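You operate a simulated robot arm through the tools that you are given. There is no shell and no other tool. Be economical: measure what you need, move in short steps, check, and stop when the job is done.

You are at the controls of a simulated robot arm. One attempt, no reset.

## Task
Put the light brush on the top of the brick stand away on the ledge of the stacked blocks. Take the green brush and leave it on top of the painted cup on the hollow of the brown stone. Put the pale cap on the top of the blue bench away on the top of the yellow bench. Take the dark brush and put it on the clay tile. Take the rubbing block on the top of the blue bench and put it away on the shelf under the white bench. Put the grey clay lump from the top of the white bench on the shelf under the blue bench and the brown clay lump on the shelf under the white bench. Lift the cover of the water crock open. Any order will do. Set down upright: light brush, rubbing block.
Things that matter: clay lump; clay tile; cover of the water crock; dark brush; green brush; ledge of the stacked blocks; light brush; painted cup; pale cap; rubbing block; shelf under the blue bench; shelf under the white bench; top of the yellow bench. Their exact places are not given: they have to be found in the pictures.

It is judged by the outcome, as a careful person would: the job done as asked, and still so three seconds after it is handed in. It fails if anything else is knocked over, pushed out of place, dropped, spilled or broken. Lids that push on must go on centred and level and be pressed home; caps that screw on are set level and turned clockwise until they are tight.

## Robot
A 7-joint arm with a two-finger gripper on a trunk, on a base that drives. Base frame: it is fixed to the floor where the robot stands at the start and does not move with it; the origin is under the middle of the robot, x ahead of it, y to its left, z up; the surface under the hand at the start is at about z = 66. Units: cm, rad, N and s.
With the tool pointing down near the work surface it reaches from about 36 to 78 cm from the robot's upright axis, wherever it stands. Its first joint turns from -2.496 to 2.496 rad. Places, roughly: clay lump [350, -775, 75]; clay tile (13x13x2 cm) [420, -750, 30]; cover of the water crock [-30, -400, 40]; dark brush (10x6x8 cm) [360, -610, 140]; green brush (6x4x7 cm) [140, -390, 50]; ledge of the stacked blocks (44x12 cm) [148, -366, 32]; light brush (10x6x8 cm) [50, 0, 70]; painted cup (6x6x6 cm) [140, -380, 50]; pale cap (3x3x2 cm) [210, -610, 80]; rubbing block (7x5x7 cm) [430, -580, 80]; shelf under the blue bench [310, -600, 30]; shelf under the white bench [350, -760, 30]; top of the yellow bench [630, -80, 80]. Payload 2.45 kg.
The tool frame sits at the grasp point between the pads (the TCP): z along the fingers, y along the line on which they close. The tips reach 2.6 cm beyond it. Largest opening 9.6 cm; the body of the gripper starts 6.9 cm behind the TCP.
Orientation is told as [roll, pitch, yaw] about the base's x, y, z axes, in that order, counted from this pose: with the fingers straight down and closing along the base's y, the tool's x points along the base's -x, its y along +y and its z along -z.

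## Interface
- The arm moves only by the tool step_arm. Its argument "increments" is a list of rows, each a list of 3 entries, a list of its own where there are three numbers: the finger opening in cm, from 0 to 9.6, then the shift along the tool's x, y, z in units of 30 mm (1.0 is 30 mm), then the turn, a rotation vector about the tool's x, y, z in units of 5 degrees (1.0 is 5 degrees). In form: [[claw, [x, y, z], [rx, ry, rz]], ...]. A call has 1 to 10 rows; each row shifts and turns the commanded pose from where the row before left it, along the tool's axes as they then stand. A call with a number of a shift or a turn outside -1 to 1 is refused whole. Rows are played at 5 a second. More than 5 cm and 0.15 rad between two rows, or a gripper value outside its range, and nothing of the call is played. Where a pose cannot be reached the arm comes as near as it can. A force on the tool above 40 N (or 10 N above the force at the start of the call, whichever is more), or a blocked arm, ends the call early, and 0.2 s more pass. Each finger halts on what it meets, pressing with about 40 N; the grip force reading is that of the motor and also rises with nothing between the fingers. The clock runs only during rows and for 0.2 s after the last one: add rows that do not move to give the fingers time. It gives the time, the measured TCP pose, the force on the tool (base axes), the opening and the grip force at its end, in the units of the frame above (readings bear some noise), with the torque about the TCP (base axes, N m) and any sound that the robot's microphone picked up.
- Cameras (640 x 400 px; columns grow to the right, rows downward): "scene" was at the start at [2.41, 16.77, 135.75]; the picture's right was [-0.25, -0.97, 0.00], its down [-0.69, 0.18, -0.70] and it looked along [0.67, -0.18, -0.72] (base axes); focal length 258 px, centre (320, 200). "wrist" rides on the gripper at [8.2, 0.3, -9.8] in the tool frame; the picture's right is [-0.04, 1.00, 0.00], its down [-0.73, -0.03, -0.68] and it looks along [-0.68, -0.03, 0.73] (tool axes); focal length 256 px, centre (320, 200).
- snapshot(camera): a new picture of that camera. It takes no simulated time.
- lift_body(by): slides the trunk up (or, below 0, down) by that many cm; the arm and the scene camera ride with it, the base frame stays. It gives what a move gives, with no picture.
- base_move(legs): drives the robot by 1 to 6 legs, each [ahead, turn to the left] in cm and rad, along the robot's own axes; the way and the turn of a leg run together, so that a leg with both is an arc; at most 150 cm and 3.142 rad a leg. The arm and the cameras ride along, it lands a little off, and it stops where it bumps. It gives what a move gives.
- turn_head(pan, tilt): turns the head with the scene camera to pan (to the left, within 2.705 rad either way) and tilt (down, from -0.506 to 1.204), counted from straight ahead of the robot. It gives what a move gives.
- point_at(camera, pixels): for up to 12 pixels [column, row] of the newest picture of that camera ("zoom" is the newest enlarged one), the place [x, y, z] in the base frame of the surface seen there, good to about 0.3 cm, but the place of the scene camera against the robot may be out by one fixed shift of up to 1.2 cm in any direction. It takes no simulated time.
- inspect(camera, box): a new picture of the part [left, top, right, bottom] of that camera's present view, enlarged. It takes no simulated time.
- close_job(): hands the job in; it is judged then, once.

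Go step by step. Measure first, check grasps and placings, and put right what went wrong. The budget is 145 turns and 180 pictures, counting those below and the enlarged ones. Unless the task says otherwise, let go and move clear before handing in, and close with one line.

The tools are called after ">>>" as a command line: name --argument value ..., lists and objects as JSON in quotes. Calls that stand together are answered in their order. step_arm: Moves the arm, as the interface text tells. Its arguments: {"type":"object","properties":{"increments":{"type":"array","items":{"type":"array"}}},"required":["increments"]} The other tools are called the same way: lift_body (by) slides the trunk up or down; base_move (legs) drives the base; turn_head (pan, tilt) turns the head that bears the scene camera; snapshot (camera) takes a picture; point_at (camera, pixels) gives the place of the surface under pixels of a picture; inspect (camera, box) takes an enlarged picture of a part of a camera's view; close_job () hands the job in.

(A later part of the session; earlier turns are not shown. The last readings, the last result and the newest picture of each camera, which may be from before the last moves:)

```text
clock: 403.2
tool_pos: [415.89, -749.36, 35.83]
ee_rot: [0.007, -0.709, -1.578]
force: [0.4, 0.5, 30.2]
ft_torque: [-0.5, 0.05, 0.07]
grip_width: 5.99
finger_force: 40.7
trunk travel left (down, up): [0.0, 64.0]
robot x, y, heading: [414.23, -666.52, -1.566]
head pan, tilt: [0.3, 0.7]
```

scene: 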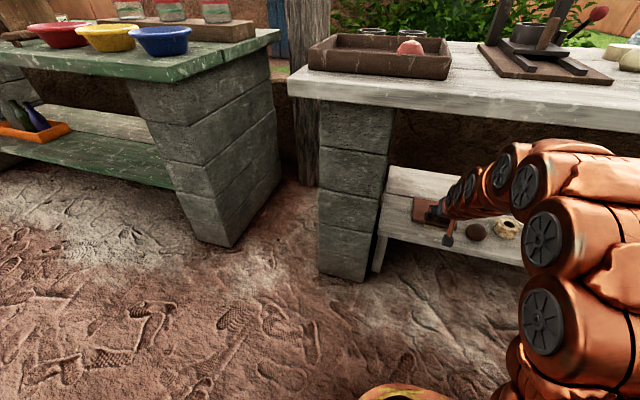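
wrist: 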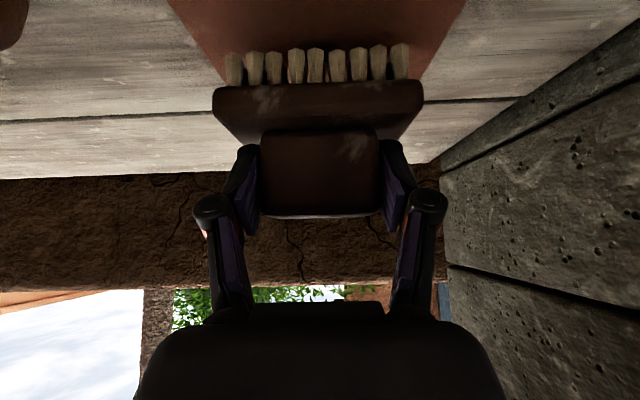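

Contact. I release, withdraw along the tool axis, then back out.

>>> step_arm --increments '[[7, [0, 0, 0], [0, 0, 0]], [8.5, [0, 0, 0], [0, 0, 0]], [8.5, [0, 0, 0], [0, 0, 0]], [8.5, [0, 0, -0.5], [0, 0, 0]], [8.5, [0, 0, -0.5], [0, 0, 0]], [8.5, [0.4, 0, -0.4], [0, 0, 0]]]'

>>> base_move --legs '[[-12, 0]]'

>>> snapshot --camera "wrist"

>>> inspect --camera "scene" --box '[380, 120, 540, 240]'

```text
clock: 404.6
tool_pos: [416.08, -745.53, 37.97]
ee_rot: [0.003, -0.703, -1.579]
force: [-0.3, -0.1, 0.3]
ft_torque: [0.0, 0.03, -0.03]
grip_width: 8.49
finger_force: 0.1
trunk travel left (down, up): [0.0, 64.0]
robot x, y, heading: [414.33, -666.24, -1.57]
head pan, tilt: [0.3, 0.7]
```

```text
clock: 405.9
tool_pos: [416.13, -733.4, 37.92]
ee_rot: [0.004, -0.701, -1.574]
force: [-0.9, -0.6, 0.3]
ft_torque: [0.01, 0.02, 0.0]
grip_width: 8.49
finger_force: 0.1
trunk travel left (down, up): [0.0, 64.0]
robot x, y, heading: [414.09, -654.27, -1.571]
head pan, tilt: [0.3, 0.7]
```

```text
63 pictures are left
```

wrist: 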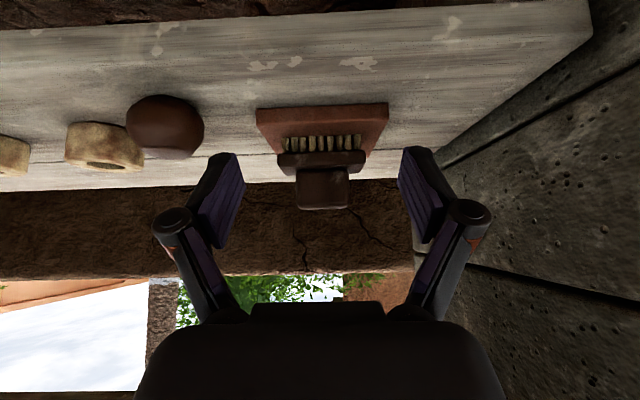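

```text
3.33 times, centred on (460, 180) of scene
```

zoom: 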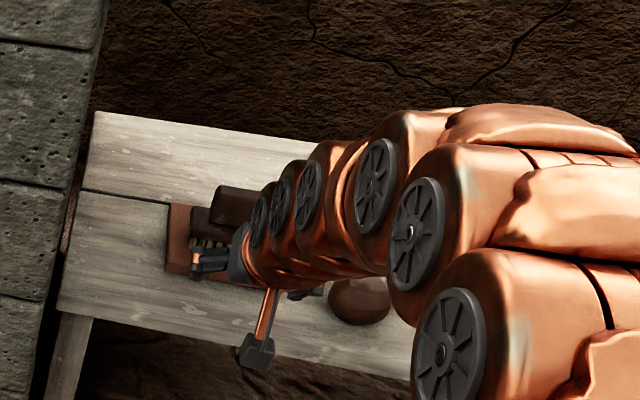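

Dark brush is on the tile. Now the grey lump: I pull out, lift, straighten the tool, and drive to x≈312.

>>> step_arm --increments '[[8, [0.766, 0, -0.643], [0, 0, 0]], [8, [0.766, 0, -0.643], [0, 0, 0]], [8, [0.766, 0, -0.643], [0, 0, 0]], [8, [0.766, 0, -0.643], [0, 0, 0]], [8, [0.766, 0, -0.643], [0, 0, 0]], [8, [0.766, 0, -0.643], [0, 0, 0]], [8, [0.766, 0, -0.643], [0, 0, 0]], [8, [0.766, 0, -0.643], [0, 0, 0]]]'

>>> lift_body --by 40

>>> lift_body --by 24

>>> step_arm --increments '[[8, [-0.643, 0, -0.766], [0, 1, 0]], [8, [-0.57, 0, -0.82], [0, 1, 0]], [8, [-0.5, 0, -0.866], [0, 1, 0]], [8, [-0.42, 0, -0.906], [0, 1, 0]], [8, [-0.34, 0, -0.94], [0, 1, 0]], [8, [0, 0, 0], [0, 1, 0]], [8, [0, 0, 0], [0, 1, 0]], [8, [0, 0, 0], [0, 1, 0]]]'

>>> base_move --legs '[[0, -1.571], [102, 0], [0, 1.571], [32, 0]]'

>>> snapshot --camera "wrist"

```text
clock: 407.7
tool_pos: [416.14, -709.55, 38.06]
ee_rot: [0.005, -0.705, -1.577]
force: [-0.6, 0.1, -0.5]
ft_torque: [0.0, -0.01, 0.01]
grip_width: 7.99
finger_force: 0.0
trunk travel left (down, up): [0.0, 64.0]
robot x, y, heading: [414.02, -653.95, -1.567]
head pan, tilt: [0.3, 0.7]
```

```text
clock: 411.5
tool_pos: [416.18, -709.5, 77.91]
ee_rot: [0.005, -0.701, -1.577]
force: [-0.4, 0.2, 0.3]
ft_torque: [0.0, -0.01, 0.01]
grip_width: 7.98
finger_force: 0.0
trunk travel left (down, up): [-40.0, 24.0]
robot x, y, heading: [414.01, -653.95, -1.565]
head pan, tilt: [0.3, 0.7]
```

```text
clock: 414.0
tool_pos: [416.2, -709.56, 102.01]
ee_rot: [0.004, -0.7, -1.575]
force: [0.0, -0.5, -0.1]
ft_torque: [0.01, 0.0, -0.03]
grip_width: 7.98
finger_force: 0.1
trunk travel left (down, up): [-64.0, 0.0]
robot x, y, heading: [414.27, -654.29, -1.561]
head pan, tilt: [0.3, 0.7]
```

```text
clock: 415.8
tool_pos: [416.17, -709.44, 117.09]
ee_rot: [0.003, -0.004, -1.575]
force: [-0.2, 0.0, 0.2]
ft_torque: [-0.01, 0.01, -0.01]
grip_width: 7.99
finger_force: 0.1
trunk travel left (down, up): [-64.0, 0.0]
robot x, y, heading: [414.11, -653.79, -1.57]
head pan, tilt: [0.3, 0.7]
```

```text
clock: 430.4
tool_pos: [316.63, -740.78, 117.05]
ee_rot: [0.004, -0.004, -1.542]
force: [0.0, -0.4, 0.1]
ft_torque: [0.02, 0.05, 0.02]
grip_width: 8.0
finger_force: 0.1
trunk travel left (down, up): [-64.0, 0.0]
robot x, y, heading: [312.78, -685.52, -1.537]
head pan, tilt: [0.3, 0.7]
```

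```text
61 pictures are left
```

wrist: 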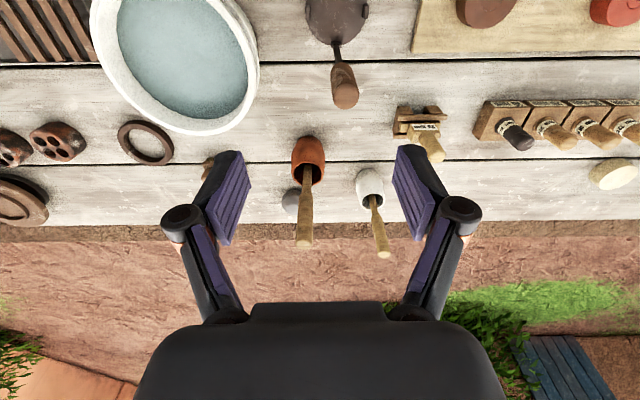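

Grey ball (290,205) sits behind the orange mortar. I measure mortars and pestle tips.

>>> point_at --camera "wrist" --pixels '[[286, 205], [292, 195], [290, 215], [304, 242], [306, 190], [308, 150], [293, 165], [325, 165], [370, 185], [380, 250], [375, 210], [303, 215]]'

>>> inspect --camera "wrist" --box '[250, 120, 410, 260]'

```text
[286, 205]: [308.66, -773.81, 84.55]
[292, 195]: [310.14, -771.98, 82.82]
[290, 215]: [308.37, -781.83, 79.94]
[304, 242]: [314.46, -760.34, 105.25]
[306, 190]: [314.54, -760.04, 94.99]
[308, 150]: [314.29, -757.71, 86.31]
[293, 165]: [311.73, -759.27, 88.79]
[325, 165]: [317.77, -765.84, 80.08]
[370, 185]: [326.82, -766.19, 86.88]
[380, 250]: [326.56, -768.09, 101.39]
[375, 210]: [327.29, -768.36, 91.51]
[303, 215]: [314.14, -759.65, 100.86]
```

```text
2.86 times, centred on (330, 190) of wrist
```

zoom: 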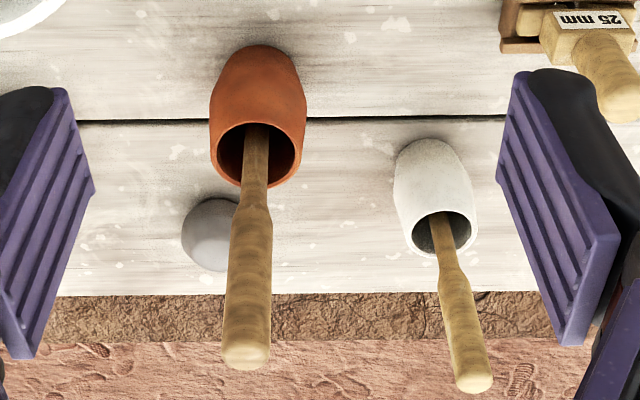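

The vertical pestle at (314.4,-760.3, up to 105) is in the way from straight on. I re-position west to about (290,-699), pointing toward the ball from the side.

>>> base_move --legs '[[0, -1.07], [26.5, 0], [0, 1.297]]'

>>> step_arm --increments '[[7.5, [-0.3, 0, 0], [0, 0, -1]], [7.5, [-0.3, 0, 0], [0, 0, -1]], [7.5, [0, 0, 0], [0, 0, -1]]]'

>>> snapshot --camera "wrist"

```text
clock: 438.3
tool_pos: [307.43, -751.58, 117.1]
ee_rot: [0.003, -0.005, -1.297]
force: [0.3, 0.5, 0.4]
ft_torque: [-0.02, 0.01, 0.01]
grip_width: 8.0
finger_force: 0.0
trunk travel left (down, up): [-64.0, 0.0]
robot x, y, heading: [290.16, -699.03, -1.286]
head pan, tilt: [0.3, 0.7]
```

```text
clock: 439.1
tool_pos: [307.95, -753.38, 117.15]
ee_rot: [0.003, -0.005, -1.032]
force: [-0.4, -0.5, -0.2]
ft_torque: [-0.01, 0.0, 0.01]
grip_width: 7.5
finger_force: 0.0
trunk travel left (down, up): [-64.0, 0.0]
robot x, y, heading: [290.27, -699.0, -1.284]
head pan, tilt: [0.3, 0.7]
```

```text
59 pictures are left
```

wrist: 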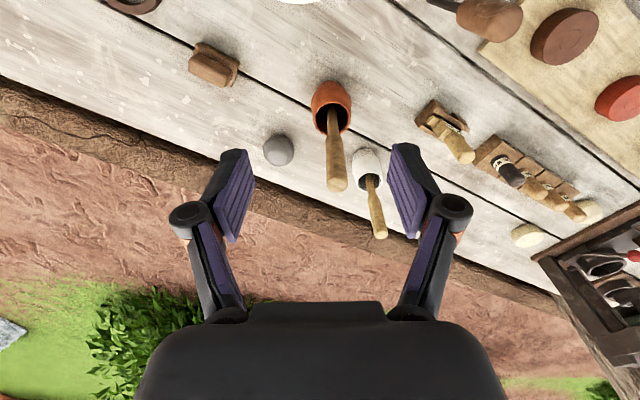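

>>> point_at --camera "wrist" --pixels '[[278, 135], [278, 150], [263, 150], [293, 150], [278, 165], [213, 55], [336, 185], [378, 232]]'

```text
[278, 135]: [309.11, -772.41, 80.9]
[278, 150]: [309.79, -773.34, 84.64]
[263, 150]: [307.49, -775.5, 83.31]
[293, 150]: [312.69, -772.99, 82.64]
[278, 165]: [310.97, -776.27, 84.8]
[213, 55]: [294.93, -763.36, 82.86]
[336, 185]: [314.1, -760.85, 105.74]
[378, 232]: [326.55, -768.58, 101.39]
```

Ball centre ≈(310.1,-774.2), r≈2.9. I nudge the base 2.5 cm, move above the ball and lower the trunk.

>>> base_move --legs '[[2.5, 0]]'

>>> step_arm --increments '[[7.5, [-0.92, -0.456, 0], [0, 0, 0]], [7.5, [-0.92, -0.456, 0], [0, 0, 0]], [7.5, [-0.92, -0.456, 0], [0, 0, 0]], [7.5, [-0.92, -0.456, 0], [0, 0, 0]], [7.5, [-0.92, -0.456, 0], [0, 0, 0]], [7.5, [-0.92, -0.456, 0], [0, 0, 0]]]'

>>> lift_body --by -18

>>> snapshot --camera "wrist"

```text
clock: 439.9
tool_pos: [308.58, -755.8, 117.02]
ee_rot: [0.001, -0.007, -1.035]
force: [-0.7, -0.3, 0.0]
ft_torque: [0.01, -0.02, 0.01]
grip_width: 7.5
finger_force: 0.1
trunk travel left (down, up): [-64.0, 0.0]
robot x, y, heading: [290.82, -701.69, -1.289]
head pan, tilt: [0.3, 0.7]
```

```text
clock: 441.3
tool_pos: [309.55, -770.25, 117.07]
ee_rot: [0.002, -0.005, -1.034]
force: [-0.1, 0.3, 0.1]
ft_torque: [0.03, 0.0, 0.04]
grip_width: 7.48
finger_force: 0.0
out of reach, approached as far as the arm can: row 5, 6
trunk travel left (down, up): [-64.0, 0.0]
robot x, y, heading: [291.19, -701.17, -1.292]
head pan, tilt: [0.3, 0.7]
```

```text
clock: 443.3
tool_pos: [309.61, -770.16, 98.93]
ee_rot: [0.003, -0.005, -1.033]
force: [0.1, -0.3, 1.2]
ft_torque: [0.0, -0.02, 0.02]
grip_width: 7.51
finger_force: 0.0
trunk travel left (down, up): [-46.0, 18.0]
robot x, y, heading: [290.98, -701.52, -1.283]
head pan, tilt: [0.3, 0.7]
```

```text
58 pictures are left
```

wrist: 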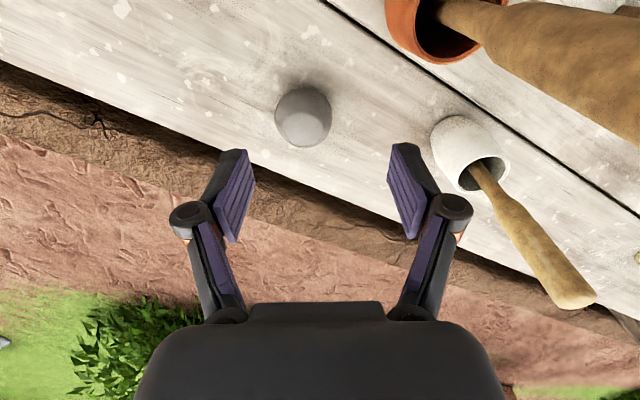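

Clear of the pestles. I descend while moving the last 4 cm over the ball.

>>> step_arm --increments '[[7.5, [0, 0, 0.9], [0, 0, 0]], [7.5, [-0.4, -0.18, 0.9], [0, 0, 0]], [7.5, [-0.4, -0.18, 0.5], [0, 0, 0]], [7.5, [-0.43, -0.18, 0], [0, 0, 0]]]'

>>> snapshot --camera "wrist"

>>> point_at --camera "wrist" --pixels '[[320, 100], [290, 130], [350, 130], [320, 130], [320, 150]]'

```text
clock: 444.3
tool_pos: [310.23, -774.04, 91.94]
ee_rot: [0.001, -0.003, -1.034]
force: [0.2, -0.3, 0.2]
ft_torque: [-0.02, -0.01, 0.0]
grip_width: 7.5
finger_force: 0.1
trunk travel left (down, up): [-46.0, 18.0]
robot x, y, heading: [290.91, -701.48, -1.288]
head pan, tilt: [0.3, 0.7]
```

```text
57 pictures are left
```

wrist: 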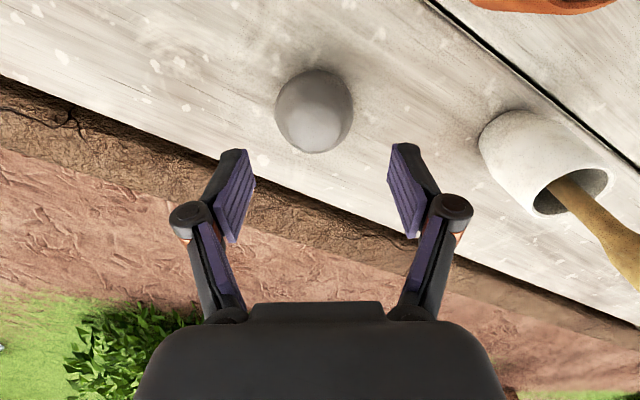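

```text
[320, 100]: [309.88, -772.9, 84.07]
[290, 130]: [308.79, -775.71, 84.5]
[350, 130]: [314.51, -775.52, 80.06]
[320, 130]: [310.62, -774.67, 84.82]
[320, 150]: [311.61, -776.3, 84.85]
```

Aligned. I descend to z≈83.5 and grip.

>>> step_arm --increments '[[7.5, [0, -0.05, 0.8], [0, 0, 0]], [7.5, [0, 0, 0.8], [0, 0, 0]], [7.5, [0, 0, 0.8], [0, 0, 0]], [7.5, [0, 0, 0.4], [0, 0, 0]], [4, [0, 0, 0], [0, 0, 0]], [4, [0, 0, 0], [0, 0, 0]], [4, [0, 0, 0], [0, 0, 0]], [4, [0, 0, 0], [0, 0, 0]]]'

>>> snapshot --camera "wrist"

```text
clock: 446.1
tool_pos: [310.1, -774.33, 83.65]
ee_rot: [0.001, -0.005, -1.033]
force: [-1.3, 0.1, 0.4]
ft_torque: [0.03, -0.07, 0.0]
grip_width: 6.4
finger_force: 39.9
trunk travel left (down, up): [-46.0, 18.0]
robot x, y, heading: [291.07, -701.26, -1.294]
head pan, tilt: [0.3, 0.7]
```

```text
56 pictures are left
```

wrist: 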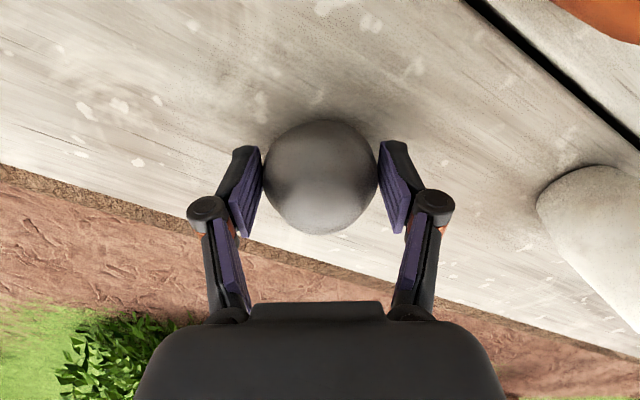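

Gripped. I lift and retract north-west away from the pestle, back up, and turn to face the blue bench.

>>> lift_body --by 18

>>> step_arm --increments '[[4, [0.9, 0, -0.3], [0, 0, 0]], [4, [0.9, 0, -0.5], [0, 0, 0]], [4, [0.9, 0, -0.5], [0, 0, 0]], [4, [0.9, 0, -0.5], [0, 0, 0]], [4, [0.9, 0, -0.5], [0, 0, 0]], [4, [0.9, 0, 0], [0, 0, 0.6]], [4, [0.9, 0, 0], [0, 0, 0.6]], [4, [0.9, 0.3, 0], [0, 0, 0.6]], [4, [0.9, 0.3, 0], [0, 0, 0.6]], [4, [0.9, 0.3, 0], [0, 0, 0.6]]]'

>>> base_move --legs '[[-15, 0], [0, 2.861]]'

>>> lift_body --by -40

>>> turn_head --pan 0.35 --tilt 0.5

>>> lift_body --by -24

>>> snapshot --camera "scene"

>>> snapshot --camera "wrist"

```text
clock: 448.1
tool_pos: [310.11, -774.28, 101.53]
ee_rot: [0.001, -0.006, -1.035]
force: [0.5, 0.7, -1.1]
ft_torque: [-0.02, 0.02, -0.01]
grip_width: 6.37
finger_force: 40.4
trunk travel left (down, up): [-64.0, 0.0]
robot x, y, heading: [291.09, -701.36, -1.289]
head pan, tilt: [0.3, 0.7]
```

```text
clock: 450.3
tool_pos: [300.12, -749.38, 108.32]
ee_rot: [0.003, -0.004, -1.298]
force: [-0.1, -0.3, -1.8]
ft_torque: [0.03, 0.01, 0.02]
grip_width: 6.37
finger_force: 40.2
trunk travel left (down, up): [-64.0, 0.0]
robot x, y, heading: [291.23, -701.62, -1.29]
head pan, tilt: [0.3, 0.7]
```

```text
clock: 458.3
tool_pos: [292.76, -638.6, 108.18]
ee_rot: [0.004, -0.004, 1.536]
force: [0.5, 0.1, -1.5]
ft_torque: [-0.01, 0.02, 0.0]
grip_width: 6.37
finger_force: 39.4
trunk travel left (down, up): [-64.0, 0.0]
robot x, y, heading: [286.7, -687.29, 1.542]
head pan, tilt: [0.3, 0.7]
```

```text
clock: 462.1
tool_pos: [292.86, -638.53, 68.29]
ee_rot: [0.003, -0.004, 1.536]
force: [0.9, 0.5, -1.9]
ft_torque: [-0.04, 0.04, -0.01]
grip_width: 6.38
finger_force: 40.5
trunk travel left (down, up): [-24.0, 40.0]
robot x, y, heading: [286.52, -686.97, 1.538]
head pan, tilt: [0.3, 0.7]
```

```text
clock: 462.9
tool_pos: [292.76, -638.71, 68.35]
ee_rot: [0.003, -0.004, 1.537]
force: [-0.3, -0.5, -1.9]
ft_torque: [0.02, -0.01, 0.01]
grip_width: 6.37
finger_force: 40.6
trunk travel left (down, up): [-24.0, 40.0]
robot x, y, heading: [287.23, -687.03, 1.544]
head pan, tilt: [0.351, 0.499]
```

```text
clock: 465.4
tool_pos: [292.7, -638.6, 44.19]
ee_rot: [0.003, -0.003, 1.536]
force: [0.5, 0.6, -2.0]
ft_torque: [0.05, -0.02, 0.03]
grip_width: 6.36
finger_force: 39.4
trunk travel left (down, up): [0.0, 64.0]
robot x, y, heading: [286.83, -687.13, 1.544]
head pan, tilt: [0.351, 0.499]
```

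```text
55 pictures are left
```

scene: 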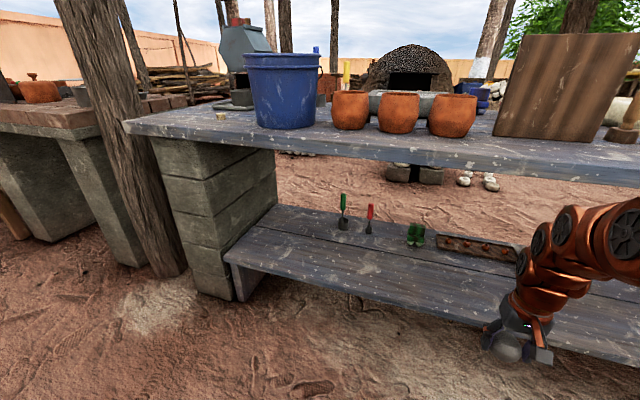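

```text
54 pictures are left
```

wrist: 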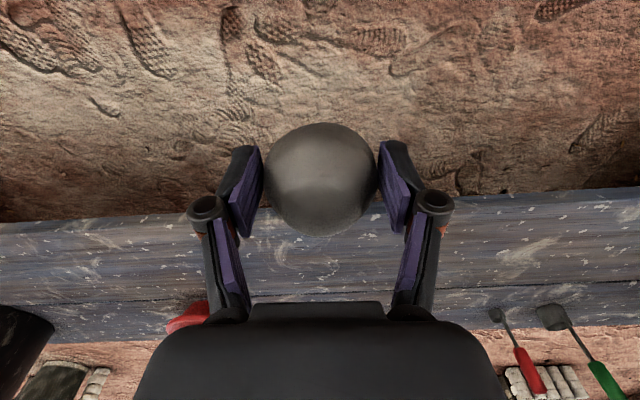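

The near half of the blue shelf is empty. I measure its edge and the overhang, and extend toward it.

>>> point_at --camera "wrist" --pixels '[[200, 225], [300, 250], [440, 200], [300, 290], [520, 200]]'

>>> point_at --camera "scene" --pixels '[[520, 180], [520, 168], [400, 290], [450, 320], [540, 240], [560, 215], [600, 210], [221, 116]]'

>>> step_arm --increments '[[4, [-0.7, 0.1, 0.6], [0, 0, 0]], [4, [-0.7, 0.1, 0.6], [0, 0, 0]], [4, [-0.7, 0.1, 0.6], [0, 0, 0]], [4, [-0.7, 0.1, 0.5], [0, 0, 0]], [4, [-0.5, 0.1, 0.4], [0, 0, 0]]]'

>>> snapshot --camera "scene"

```text
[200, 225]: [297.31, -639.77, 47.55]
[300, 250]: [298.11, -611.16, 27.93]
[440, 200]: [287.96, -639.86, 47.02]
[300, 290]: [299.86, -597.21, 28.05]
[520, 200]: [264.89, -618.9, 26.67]
```

```text
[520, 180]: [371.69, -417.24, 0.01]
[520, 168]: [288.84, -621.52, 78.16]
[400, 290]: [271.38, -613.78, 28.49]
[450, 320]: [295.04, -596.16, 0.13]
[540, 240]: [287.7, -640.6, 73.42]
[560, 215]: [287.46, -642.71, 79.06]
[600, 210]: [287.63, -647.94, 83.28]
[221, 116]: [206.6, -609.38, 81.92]
```

```text
clock: 466.6
tool_pos: [291.68, -628.56, 36.13]
ee_rot: [0.002, -0.005, 1.535]
force: [-0.2, -0.6, -2.2]
ft_torque: [-0.02, 0.01, 0.01]
grip_width: 6.37
finger_force: 40.4
trunk travel left (down, up): [0.0, 64.0]
robot x, y, heading: [286.46, -686.92, 1.54]
head pan, tilt: [0.351, 0.499]
```

```text
53 pictures are left
```

scene: 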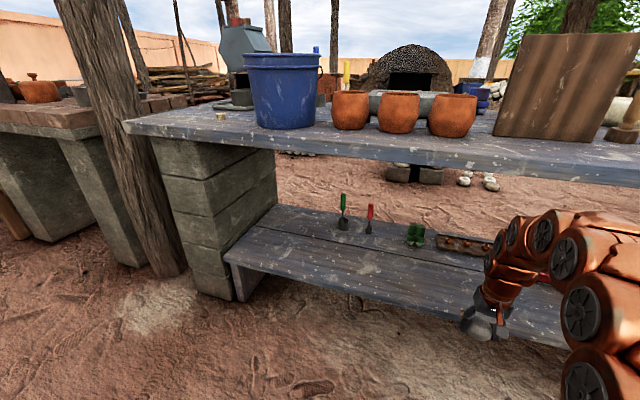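

Shelf z≈28, near edge ≈-618. I extend to y≈-613 and lower near contact.

>>> step_arm --increments '[[4, [-0.8, 0, 0], [0, 0, 0]], [4, [-0.8, 0, 0], [0, 0, 0]], [4, [-0.8, 0, 0], [0, 0, 0]], [4, [-0.8, 0, 0], [0, 0, 0]], [4, [-0.8, 0, 0], [0, 0, 0]], [4, [-0.8, 0, 0], [0, 0, 0]], [4, [-0.4, 0, 0], [0, 0, 0]], [4, [0, 0, 0.6], [0, 0, 0]], [4, [0, 0, 0.6], [0, 0, 0]]]'

>>> snapshot --camera "wrist"

>>> inspect --camera "scene" --box '[430, 120, 640, 360]'

```text
clock: 468.6
tool_pos: [292.0, -613.03, 32.7]
ee_rot: [0.002, -0.005, 1.537]
force: [-0.5, 0.2, -2.2]
ft_torque: [-0.03, 0.02, -0.02]
grip_width: 6.4
finger_force: 39.9
trunk travel left (down, up): [0.0, 64.0]
robot x, y, heading: [286.96, -687.08, 1.542]
head pan, tilt: [0.351, 0.499]
```

```text
52 pictures are left
```

wrist: 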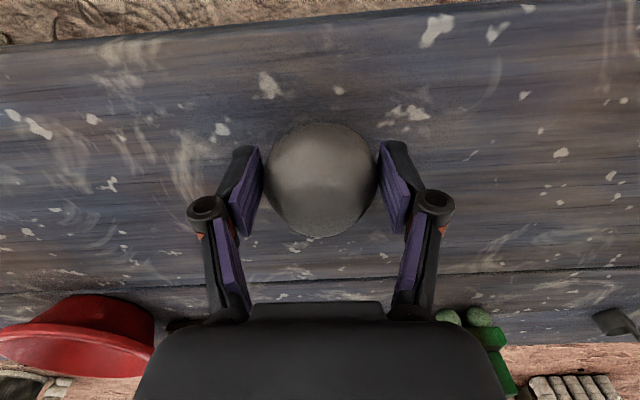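

```text
1.67 times, centred on (535, 240) of scene
```

zoom: 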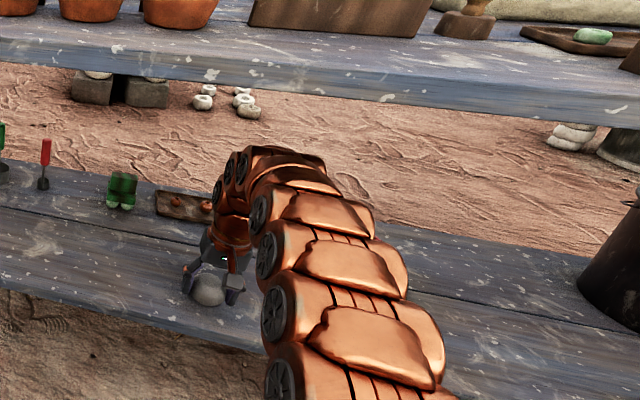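

Clear and over bare shelf. I lower to contact.

>>> step_arm --increments '[[4, [0, 0, 0.2], [0, 0, 0]], [4, [0, 0, 0.1], [0, 0, 0]], [4, [0, 0, 0.06], [0, 0, 0]], [4, [0, 0, 0.05], [0, 0, 0]], [4, [0, 0, 0.05], [0, 0, 0]], [4, [0, 0, 0.05], [0, 0, 0]]]'

```text
clock: 469.9
tool_pos: [292.16, -612.79, 31.41]
ee_rot: [0.004, -0.008, 1.535]
force: [-0.2, -1.9, 23.8]
ft_torque: [0.17, -0.05, 0.33]
grip_width: 6.38
finger_force: 39.7
trunk travel left (down, up): [0.0, 64.0]
robot x, y, heading: [287.06, -687.36, 1.541]
head pan, tilt: [0.351, 0.499]
```

Contact. Release and slide back out.

>>> step_arm --increments '[[7, [0, 0, -0.03], [0, 0, 0]], [7.6, [0, 0, 0], [0, 0, 0]], [8.4, [0, 0, 0], [0, 0, 0]], [8.4, [0, 0, 0], [0, 0, 0]]]'

>>> base_move --legs '[[-11, 0]]'

>>> step_arm --increments '[[8, [0.9, 0, 0], [0, 0, 0]], [8, [0.9, 0, 0], [0, 0, 0]], [8, [0.9, 0, 0], [0, 0, 0]], [8, [0.9, 0, 0], [0, 0, 0]], [8, [0.9, 0, 0], [0, 0, 0]], [8, [0.9, 0, 0], [0, 0, 0]]]'

>>> snapshot --camera "wrist"

```text
clock: 470.9
tool_pos: [292.0, -613.02, 31.15]
ee_rot: [0.002, -0.004, 1.537]
force: [0.1, -0.3, -1.4]
ft_torque: [0.0, -0.06, -0.04]
grip_width: 8.42
finger_force: 0.1
trunk travel left (down, up): [0.0, 64.0]
robot x, y, heading: [286.75, -687.39, 1.545]
head pan, tilt: [0.351, 0.499]
```

```text
clock: 472.1
tool_pos: [291.85, -624.13, 31.24]
ee_rot: [0.003, -0.003, 1.534]
force: [0.1, 0.4, 0.9]
ft_torque: [-0.01, 0.04, 0.02]
grip_width: 8.42
finger_force: 0.1
trunk travel left (down, up): [0.0, 64.0]
robot x, y, heading: [286.46, -698.38, 1.544]
head pan, tilt: [0.351, 0.499]
```

```text
clock: 473.5
tool_pos: [291.45, -640.32, 31.1]
ee_rot: [0.004, -0.005, 1.536]
force: [-0.7, 0.4, 0.2]
ft_torque: [-0.02, -0.01, -0.02]
grip_width: 8.0
finger_force: 0.0
trunk travel left (down, up): [0.0, 64.0]
robot x, y, heading: [286.32, -698.45, 1.542]
head pan, tilt: [0.351, 0.499]
```

```text
50 pictures are left
```

wrist: 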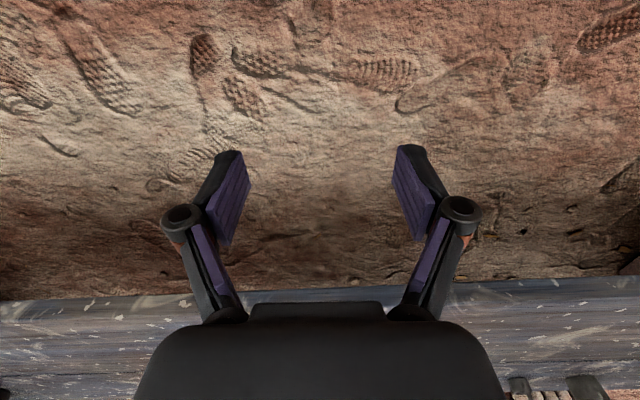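

I check the grey lump and measure the bucket near the cap.

>>> snapshot --camera "scene"

>>> lift_body --by 40

>>> lift_body --by 24

>>> turn_head --pan 0.8 --tilt 0.5

>>> snapshot --camera "scene"

```text
49 pictures are left
```

scene: 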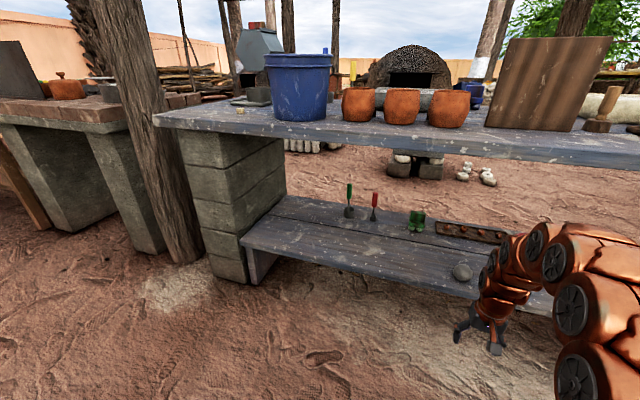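

```text
clock: 477.4
tool_pos: [291.47, -640.3, 71.06]
ee_rot: [0.003, -0.003, 1.534]
force: [0.5, 0.9, 0.3]
ft_torque: [0.02, -0.02, 0.01]
grip_width: 8.0
finger_force: 0.1
trunk travel left (down, up): [-40.0, 24.0]
robot x, y, heading: [286.29, -698.45, 1.537]
head pan, tilt: [0.351, 0.499]
```

```text
clock: 479.9
tool_pos: [291.44, -640.32, 95.04]
ee_rot: [0.003, -0.004, 1.535]
force: [-0.2, -1.0, 0.0]
ft_torque: [0.0, -0.01, 0.01]
grip_width: 7.97
finger_force: 0.0
trunk travel left (down, up): [-64.0, 0.0]
robot x, y, heading: [286.32, -698.62, 1.542]
head pan, tilt: [0.351, 0.499]
```

```text
clock: 480.8
tool_pos: [291.43, -640.24, 95.14]
ee_rot: [0.004, -0.005, 1.534]
force: [0.4, -0.7, -1.1]
ft_torque: [0.0, 0.02, 0.0]
grip_width: 8.04
finger_force: 0.0
trunk travel left (down, up): [-64.0, 0.0]
robot x, y, heading: [286.61, -698.41, 1.544]
head pan, tilt: [0.799, 0.499]
```

```text
48 pictures are left
```

scene: 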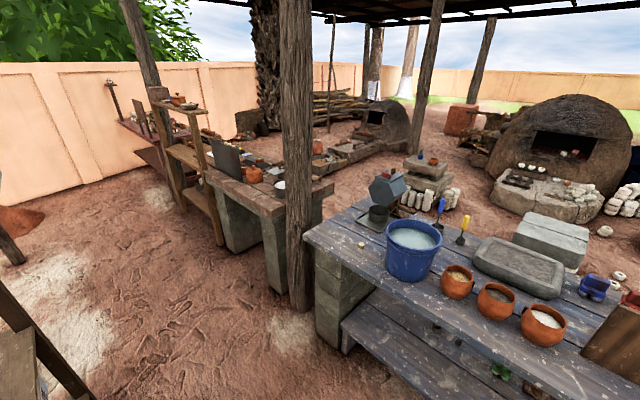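

Grey lump is in place. The cap is at (362,243). I measure cap, bucket and surroundings.

>>> point_at --camera "scene" --pixels '[[362, 243], [388, 240], [415, 222], [440, 240], [412, 280], [305, 235], [303, 300], [60, 380], [40, 330], [386, 200]]'

>>> inspect --camera "scene" --box '[300, 180, 480, 300]'

```text
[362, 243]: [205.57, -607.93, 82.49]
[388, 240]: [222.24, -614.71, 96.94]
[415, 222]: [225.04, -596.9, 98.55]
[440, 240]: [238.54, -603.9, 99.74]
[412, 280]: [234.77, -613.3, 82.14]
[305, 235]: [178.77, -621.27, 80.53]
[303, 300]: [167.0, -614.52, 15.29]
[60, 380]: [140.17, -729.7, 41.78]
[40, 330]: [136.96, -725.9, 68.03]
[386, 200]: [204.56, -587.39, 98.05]
```

```text
3.33 times, centred on (390, 240) of scene
```

zoom: 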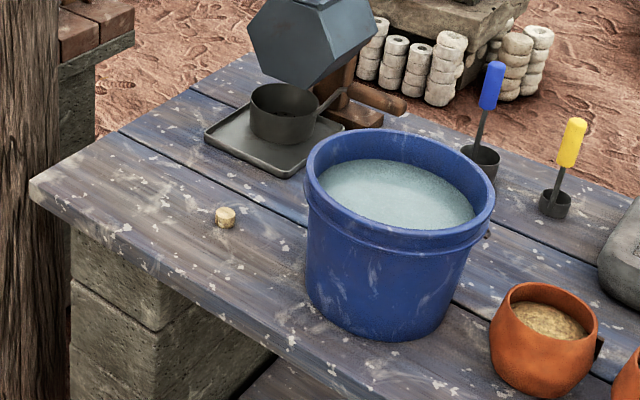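

Cap at (205.5,-607.9), bucket rim x 221–241. I retract the arm, drive to about (204,-668) facing north.

>>> step_arm --increments '[[6, [0.9, 0, -0.5], [0, 0, 0]], [6, [0.9, 0, -0.5], [0, 0, 0]], [6, [0.9, 0, -0.5], [0, 0, 0]], [6, [0.9, 0, -0.5], [0, 0, 0]], [6, [0.9, 0, 0], [0, 0, 0]]]'

>>> base_move --legs '[[0, 1.245], [88, 0], [0, -1.216]]'

>>> step_arm --increments '[[4.5, [-0.9, 0, 0.3], [0, 0, 0]], [4.5, [-0.9, 0, 0.3], [0, 0, 0]], [4.5, [-0.9, 0, 0.3], [0, 0, 0]]]'

>>> snapshot --camera "wrist"

```text
clock: 482.0
tool_pos: [290.88, -653.91, 101.03]
ee_rot: [0.004, -0.006, 1.535]
force: [0.8, 0.6, -0.3]
ft_torque: [0.0, 0.01, 0.01]
grip_width: 6.0
finger_force: 0.0
trunk travel left (down, up): [-64.0, 0.0]
robot x, y, heading: [286.6, -698.33, 1.546]
head pan, tilt: [0.799, 0.499]
```

```text
clock: 492.7
tool_pos: [205.74, -622.84, 100.93]
ee_rot: [0.003, -0.005, 1.591]
force: [0.0, -0.1, -0.5]
ft_torque: [0.03, -0.02, -0.01]
grip_width: 6.02
finger_force: 0.1
trunk travel left (down, up): [-64.0, 0.0]
robot x, y, heading: [203.71, -667.11, 1.6]
head pan, tilt: [0.799, 0.499]
```

```text
clock: 493.5
tool_pos: [205.62, -614.63, 98.36]
ee_rot: [0.003, -0.004, 1.59]
force: [-0.8, -0.1, -0.5]
ft_torque: [-0.02, 0.0, 0.0]
grip_width: 4.49
finger_force: 0.1
trunk travel left (down, up): [-64.0, 0.0]
robot x, y, heading: [203.82, -666.92, 1.599]
head pan, tilt: [0.799, 0.499]
```

```text
46 pictures are left
```

wrist: 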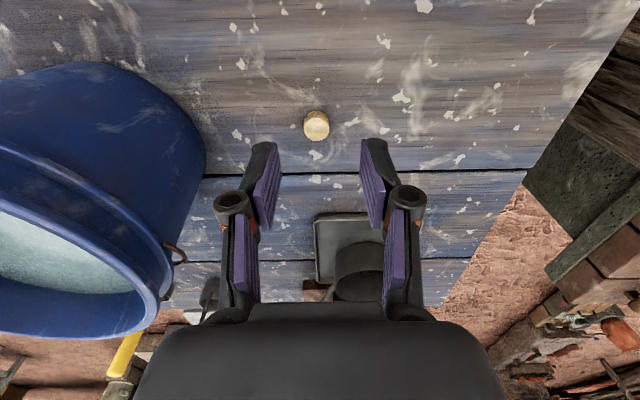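

>>> point_at --camera "wrist" --pixels '[[316, 120], [304, 125], [329, 125], [316, 135], [316, 112], [300, 150], [205, 160], [320, 220]]'

>>> inspect --camera "wrist" --box '[270, 80, 370, 180]'

```text
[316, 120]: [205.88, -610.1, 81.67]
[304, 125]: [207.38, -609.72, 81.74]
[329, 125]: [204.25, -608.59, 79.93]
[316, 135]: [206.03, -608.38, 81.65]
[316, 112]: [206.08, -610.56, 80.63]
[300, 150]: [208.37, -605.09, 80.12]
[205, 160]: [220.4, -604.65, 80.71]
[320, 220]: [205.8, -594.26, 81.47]
```

```text
4.00 times, centred on (320, 130) of wrist
```

zoom: 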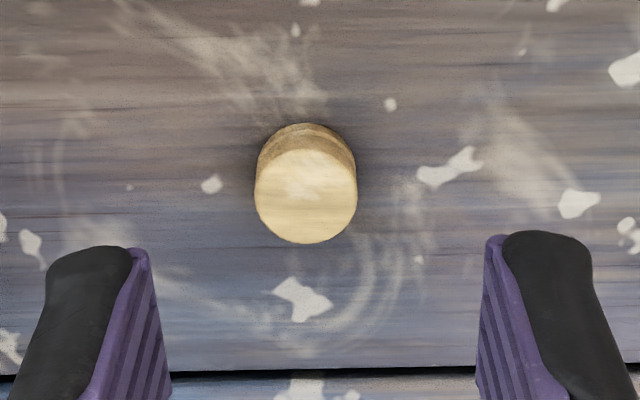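

Cap centre ≈(205.8,-609.0), top 81.7, table 80.0. I descend so the tips just clear the table and grip.

>>> step_arm --increments '[[4.5, [-0.6, 0, 0.7], [0, 0, 0]], [4.5, [-0.6, -0.06, 0.8], [0, 0, 0]], [4.5, [-0.63, 0, 0.9], [0, 0, 0]], [4.5, [0, 0, 0.9], [0, 0, 0]], [4.5, [0, 0, 0.9], [0, 0, 0]], [4.5, [0, 0, 0.6], [0, 0, 0]], [4.5, [0, 0, 0.3], [0, 0, 0]]]'

>>> snapshot --camera "wrist"

```text
clock: 495.1
tool_pos: [205.56, -609.1, 83.02]
ee_rot: [0.003, -0.004, 1.592]
force: [-0.1, -0.1, -0.7]
ft_torque: [-0.01, -0.01, 0.0]
grip_width: 4.51
finger_force: 0.0
trunk travel left (down, up): [-64.0, 0.0]
robot x, y, heading: [203.78, -667.69, 1.602]
head pan, tilt: [0.799, 0.499]
```

```text
44 pictures are left
```

wrist: 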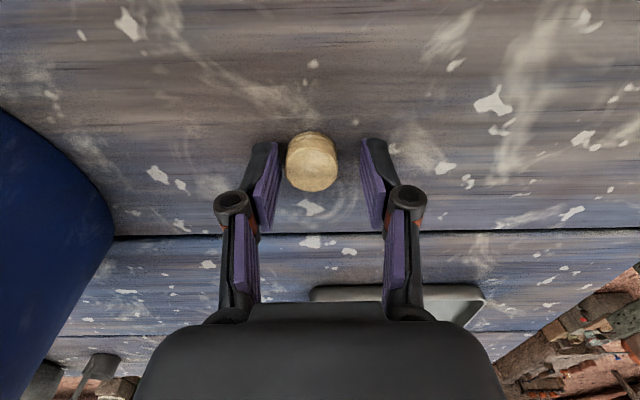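

Nearly aligned; a small shift, then close and lift.

>>> step_arm --increments '[[4.5, [0, -0.12, 0.08], [0, 0, 0]], [2, [0, 0, 0], [0, 0, 0]], [2, [0, 0, 0], [0, 0, 0]], [2, [0, 0, 0], [0, 0, 0]], [2, [0, 0, 0], [0, 0, 0]], [2, [0, 0, -0.5], [0, 0, 0]], [2, [0, 0, -1], [0, 0, 0]], [2, [0, 0, -1], [0, 0, 0]]]'

>>> snapshot --camera "wrist"

```text
clock: 496.9
tool_pos: [205.83, -609.15, 90.27]
ee_rot: [0.003, -0.004, 1.592]
force: [-0.3, -0.7, 0.2]
ft_torque: [-0.03, -0.02, -0.02]
grip_width: 2.66
finger_force: 40.1
trunk travel left (down, up): [-64.0, 0.0]
robot x, y, heading: [204.02, -667.3, 1.597]
head pan, tilt: [0.799, 0.499]
```

```text
43 pictures are left
```

wrist: 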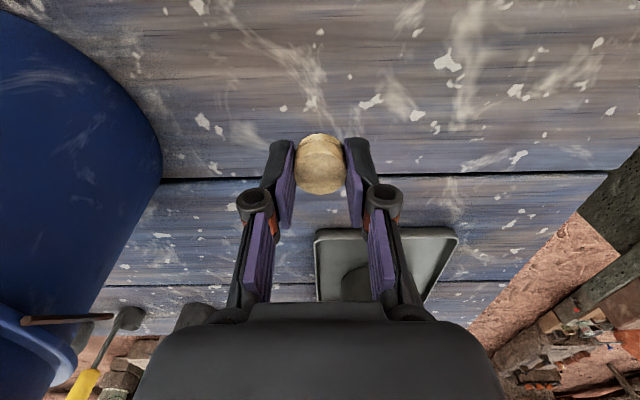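

Cap gripped at 2.66 cm. I retract and drive out through the gap to the east side, then look north-east toward the yellow bench.

>>> step_arm --increments '[[2, [0, 0, -1], [0, 0, 0]], [2, [0, 0, -1], [0, 0, 0]], [2, [0.9, 0, -1], [0, 0, 0]], [2, [0.9, 0, -0.5], [0, 0, 0]], [2, [0.9, 0, 0], [0, 0, 0]], [2, [0.9, 0, 0], [0, 0, 0]], [2, [0.9, 0, 0], [0, 0, 0]]]'

>>> base_move --legs '[[0, -1.608], [150, 0], [150, 0], [0, 1.571], [122, 0]]'

>>> turn_head --pan -0.25 --tilt 0.3

>>> snapshot --camera "scene"

>>> point_at --camera "scene" --pixels '[[200, 200], [260, 200], [320, 200], [380, 200], [440, 200], [260, 170], [320, 170], [380, 170], [320, 240], [380, 240], [260, 240], [320, 150]]'

```text
clock: 498.5
tool_pos: [206.3, -622.71, 100.69]
ee_rot: [0.004, -0.003, 1.592]
force: [-0.2, 0.2, -0.1]
ft_torque: [-0.01, -0.02, 0.01]
grip_width: 2.65
finger_force: 40.4
trunk travel left (down, up): [-64.0, 0.0]
robot x, y, heading: [203.86, -667.64, 1.593]
head pan, tilt: [0.799, 0.499]
```

```text
clock: 526.4
tool_pos: [507.18, -498.62, 100.7]
ee_rot: [0.003, -0.005, 1.58]
force: [-0.8, -0.2, -0.9]
ft_torque: [0.01, 0.0, -0.04]
grip_width: 2.59
finger_force: 40.0
trunk travel left (down, up): [-64.0, 0.0]
robot x, y, heading: [504.19, -543.67, 1.589]
head pan, tilt: [0.799, 0.499]
```

```text
clock: 527.7
tool_pos: [507.09, -498.58, 100.73]
ee_rot: [0.004, -0.004, 1.58]
force: [0.3, -0.6, -0.4]
ft_torque: [0.0, 0.01, 0.0]
grip_width: 2.55
finger_force: 39.7
trunk travel left (down, up): [-64.0, 0.0]
robot x, y, heading: [503.72, -543.54, 1.589]
head pan, tilt: [-0.25, 0.3]
```

```text
42 pictures are left
```

scene: 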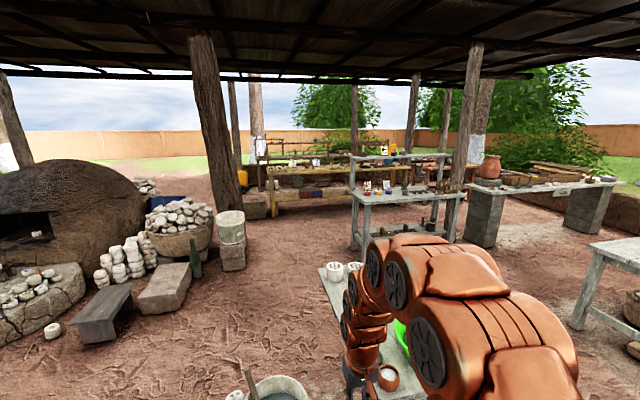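

```text
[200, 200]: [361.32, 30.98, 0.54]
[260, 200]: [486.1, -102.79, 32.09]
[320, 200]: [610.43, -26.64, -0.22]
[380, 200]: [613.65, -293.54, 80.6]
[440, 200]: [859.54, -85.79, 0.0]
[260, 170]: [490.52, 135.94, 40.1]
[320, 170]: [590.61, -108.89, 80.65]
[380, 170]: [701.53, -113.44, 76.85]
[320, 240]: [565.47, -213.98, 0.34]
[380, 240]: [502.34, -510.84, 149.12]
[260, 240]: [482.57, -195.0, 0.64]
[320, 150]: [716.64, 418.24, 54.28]
```

The yellow bench front edge is around y≈-109, z≈80.6. I measure the nearby obstacles once before driving.

>>> point_at --camera "scene" --pixels '[[283, 380], [250, 392], [322, 270], [340, 320], [192, 300], [132, 310], [222, 268], [246, 262], [356, 245], [300, 340], [270, 212], [290, 180]]'

>>> inspect --camera "scene" --box '[240, 130, 480, 270]'

>>> point_at --camera "zoom" --pixels '[[100, 130], [180, 120], [240, 115], [290, 115], [80, 105], [130, 100], [180, 95], [230, 100], [110, 160], [270, 175], [150, 110], [200, 108]]'

```text
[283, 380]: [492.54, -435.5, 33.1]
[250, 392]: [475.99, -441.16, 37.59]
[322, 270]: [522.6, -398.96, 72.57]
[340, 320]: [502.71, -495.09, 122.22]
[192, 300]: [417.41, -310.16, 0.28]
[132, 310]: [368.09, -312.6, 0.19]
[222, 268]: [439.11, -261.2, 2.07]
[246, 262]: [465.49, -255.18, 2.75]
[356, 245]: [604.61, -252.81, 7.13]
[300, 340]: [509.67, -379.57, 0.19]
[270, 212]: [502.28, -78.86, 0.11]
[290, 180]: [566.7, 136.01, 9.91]
```

```text
2.67 times, centred on (360, 200) of scene
```

zoom: 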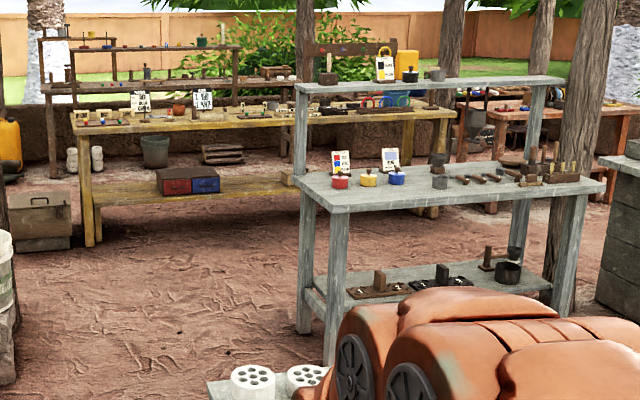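

```text
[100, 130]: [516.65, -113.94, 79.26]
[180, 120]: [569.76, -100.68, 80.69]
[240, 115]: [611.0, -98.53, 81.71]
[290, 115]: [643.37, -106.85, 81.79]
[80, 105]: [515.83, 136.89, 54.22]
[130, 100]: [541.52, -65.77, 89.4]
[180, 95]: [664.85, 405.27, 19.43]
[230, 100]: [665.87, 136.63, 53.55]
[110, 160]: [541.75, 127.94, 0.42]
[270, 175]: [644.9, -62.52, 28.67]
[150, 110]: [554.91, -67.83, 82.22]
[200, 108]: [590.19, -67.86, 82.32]
```

Path found: west of the bucket (476,-437), between the stools and table, then to the yellow bench (front edge y≈-114). I drive the first part.

>>> base_move --legs '[[0, 1.104], [87.7, 0], [0, -1.151], [105, 0], [0, -0.59]]'

>>> turn_head --pan 0.1 --tilt 0.45

>>> snapshot --camera "scene"

>>> point_at --camera "scene" --pixels '[[320, 240], [320, 280], [260, 240], [380, 240], [260, 280], [200, 240], [320, 200], [380, 200], [260, 200], [200, 280]]'

```text
clock: 544.8
tool_pos: [456.32, -364.81, 100.7]
ee_rot: [0.003, -0.002, 0.94]
force: [-0.1, 0.1, -0.3]
ft_torque: [-0.01, 0.0, -0.02]
grip_width: 2.55
finger_force: 40.2
trunk travel left (down, up): [-64.0, 0.0]
robot x, y, heading: [427.04, -399.01, 0.949]
head pan, tilt: [-0.25, 0.3]
```

```text
clock: 545.6
tool_pos: [456.19, -364.84, 100.6]
ee_rot: [0.003, -0.003, 0.938]
force: [0.6, -0.2, 0.5]
ft_torque: [0.01, 0.02, -0.02]
grip_width: 2.57
finger_force: 40.0
trunk travel left (down, up): [-64.0, 0.0]
robot x, y, heading: [426.61, -399.2, 0.949]
head pan, tilt: [0.099, 0.45]
```

```text
40 pictures are left
```

scene: 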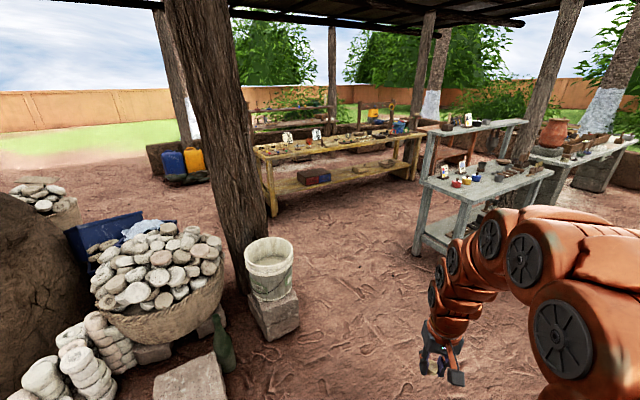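

```text
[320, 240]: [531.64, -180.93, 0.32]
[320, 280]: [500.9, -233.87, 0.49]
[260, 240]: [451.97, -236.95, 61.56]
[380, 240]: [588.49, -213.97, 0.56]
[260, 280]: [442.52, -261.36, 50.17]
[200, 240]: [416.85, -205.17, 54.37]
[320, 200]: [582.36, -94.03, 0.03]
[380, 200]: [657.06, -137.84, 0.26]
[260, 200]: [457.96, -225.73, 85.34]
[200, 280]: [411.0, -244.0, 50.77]
```

On course with open floor ahead. I drive to the yellow bench and look.

>>> base_move --legs '[[150, 0], [34, 0], [0, 0.27], [86, 0], [0, 0.352]]'

>>> turn_head --pan 0.35 --tilt 0.75

>>> snapshot --camera "scene"

>>> point_at --camera "scene" --pixels '[[320, 200], [360, 200], [400, 200], [320, 230], [360, 230], [400, 230], [360, 170], [400, 170], [320, 260], [360, 260], [440, 220], [280, 230]]'

>>> snapshot --camera "wrist"

>>> point_at --camera "wrist" --pixels '[[250, 200], [400, 200], [320, 230], [320, 270], [200, 230], [450, 230], [320, 120], [200, 150], [450, 150], [180, 260], [460, 260], [320, 250]]'

```text
clock: 560.9
tool_pos: [566.43, -126.4, 100.66]
ee_rot: [0.003, -0.003, 1.555]
force: [0.5, 0.0, 0.4]
ft_torque: [-0.03, -0.01, 0.03]
grip_width: 2.58
finger_force: 40.2
trunk travel left (down, up): [-64.0, 0.0]
robot x, y, heading: [562.44, -171.29, 1.563]
head pan, tilt: [0.099, 0.45]
```

```text
clock: 561.7
tool_pos: [566.51, -126.42, 100.67]
ee_rot: [0.002, -0.005, 1.553]
force: [0.1, -0.1, -0.6]
ft_torque: [-0.03, -0.02, 0.0]
grip_width: 2.58
finger_force: 39.5
trunk travel left (down, up): [-64.0, 0.0]
robot x, y, heading: [562.69, -171.1, 1.564]
head pan, tilt: [0.351, 0.75]
```

```text
39 pictures are left
```

scene: 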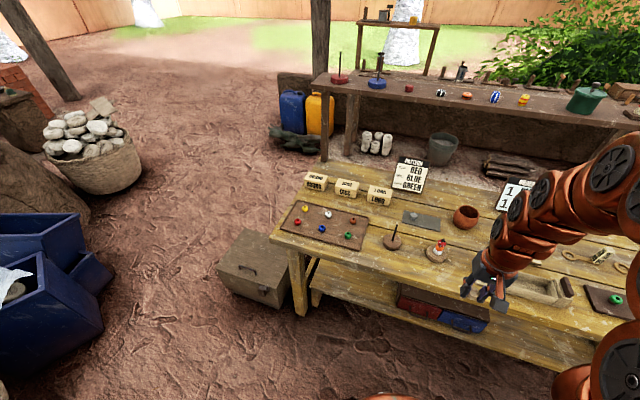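

```text
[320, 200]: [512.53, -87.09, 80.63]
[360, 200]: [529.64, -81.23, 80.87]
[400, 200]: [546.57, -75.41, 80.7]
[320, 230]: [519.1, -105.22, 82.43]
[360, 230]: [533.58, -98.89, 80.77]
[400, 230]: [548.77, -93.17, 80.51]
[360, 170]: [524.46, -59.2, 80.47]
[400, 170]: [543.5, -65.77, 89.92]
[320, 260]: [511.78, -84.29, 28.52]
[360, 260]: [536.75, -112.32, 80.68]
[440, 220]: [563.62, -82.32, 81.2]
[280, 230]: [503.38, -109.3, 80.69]
```

```text
38 pictures are left
```

wrist: 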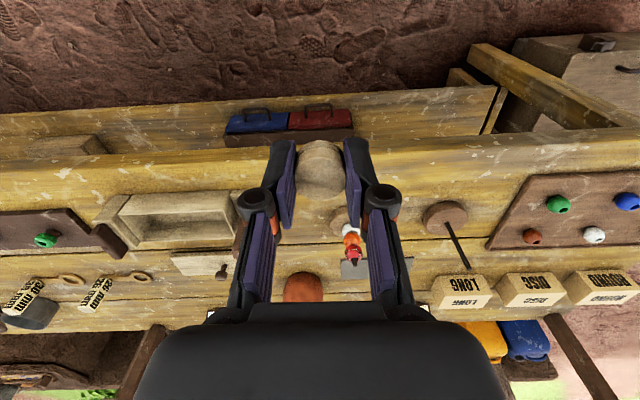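

```text
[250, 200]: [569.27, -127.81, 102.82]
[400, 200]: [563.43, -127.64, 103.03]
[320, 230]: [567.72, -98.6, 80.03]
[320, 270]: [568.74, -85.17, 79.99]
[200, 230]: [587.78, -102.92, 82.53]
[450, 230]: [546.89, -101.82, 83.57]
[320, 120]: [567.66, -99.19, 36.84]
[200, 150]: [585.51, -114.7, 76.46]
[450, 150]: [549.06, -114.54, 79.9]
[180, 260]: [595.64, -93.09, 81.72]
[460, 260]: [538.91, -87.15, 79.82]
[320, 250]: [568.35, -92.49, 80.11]
```

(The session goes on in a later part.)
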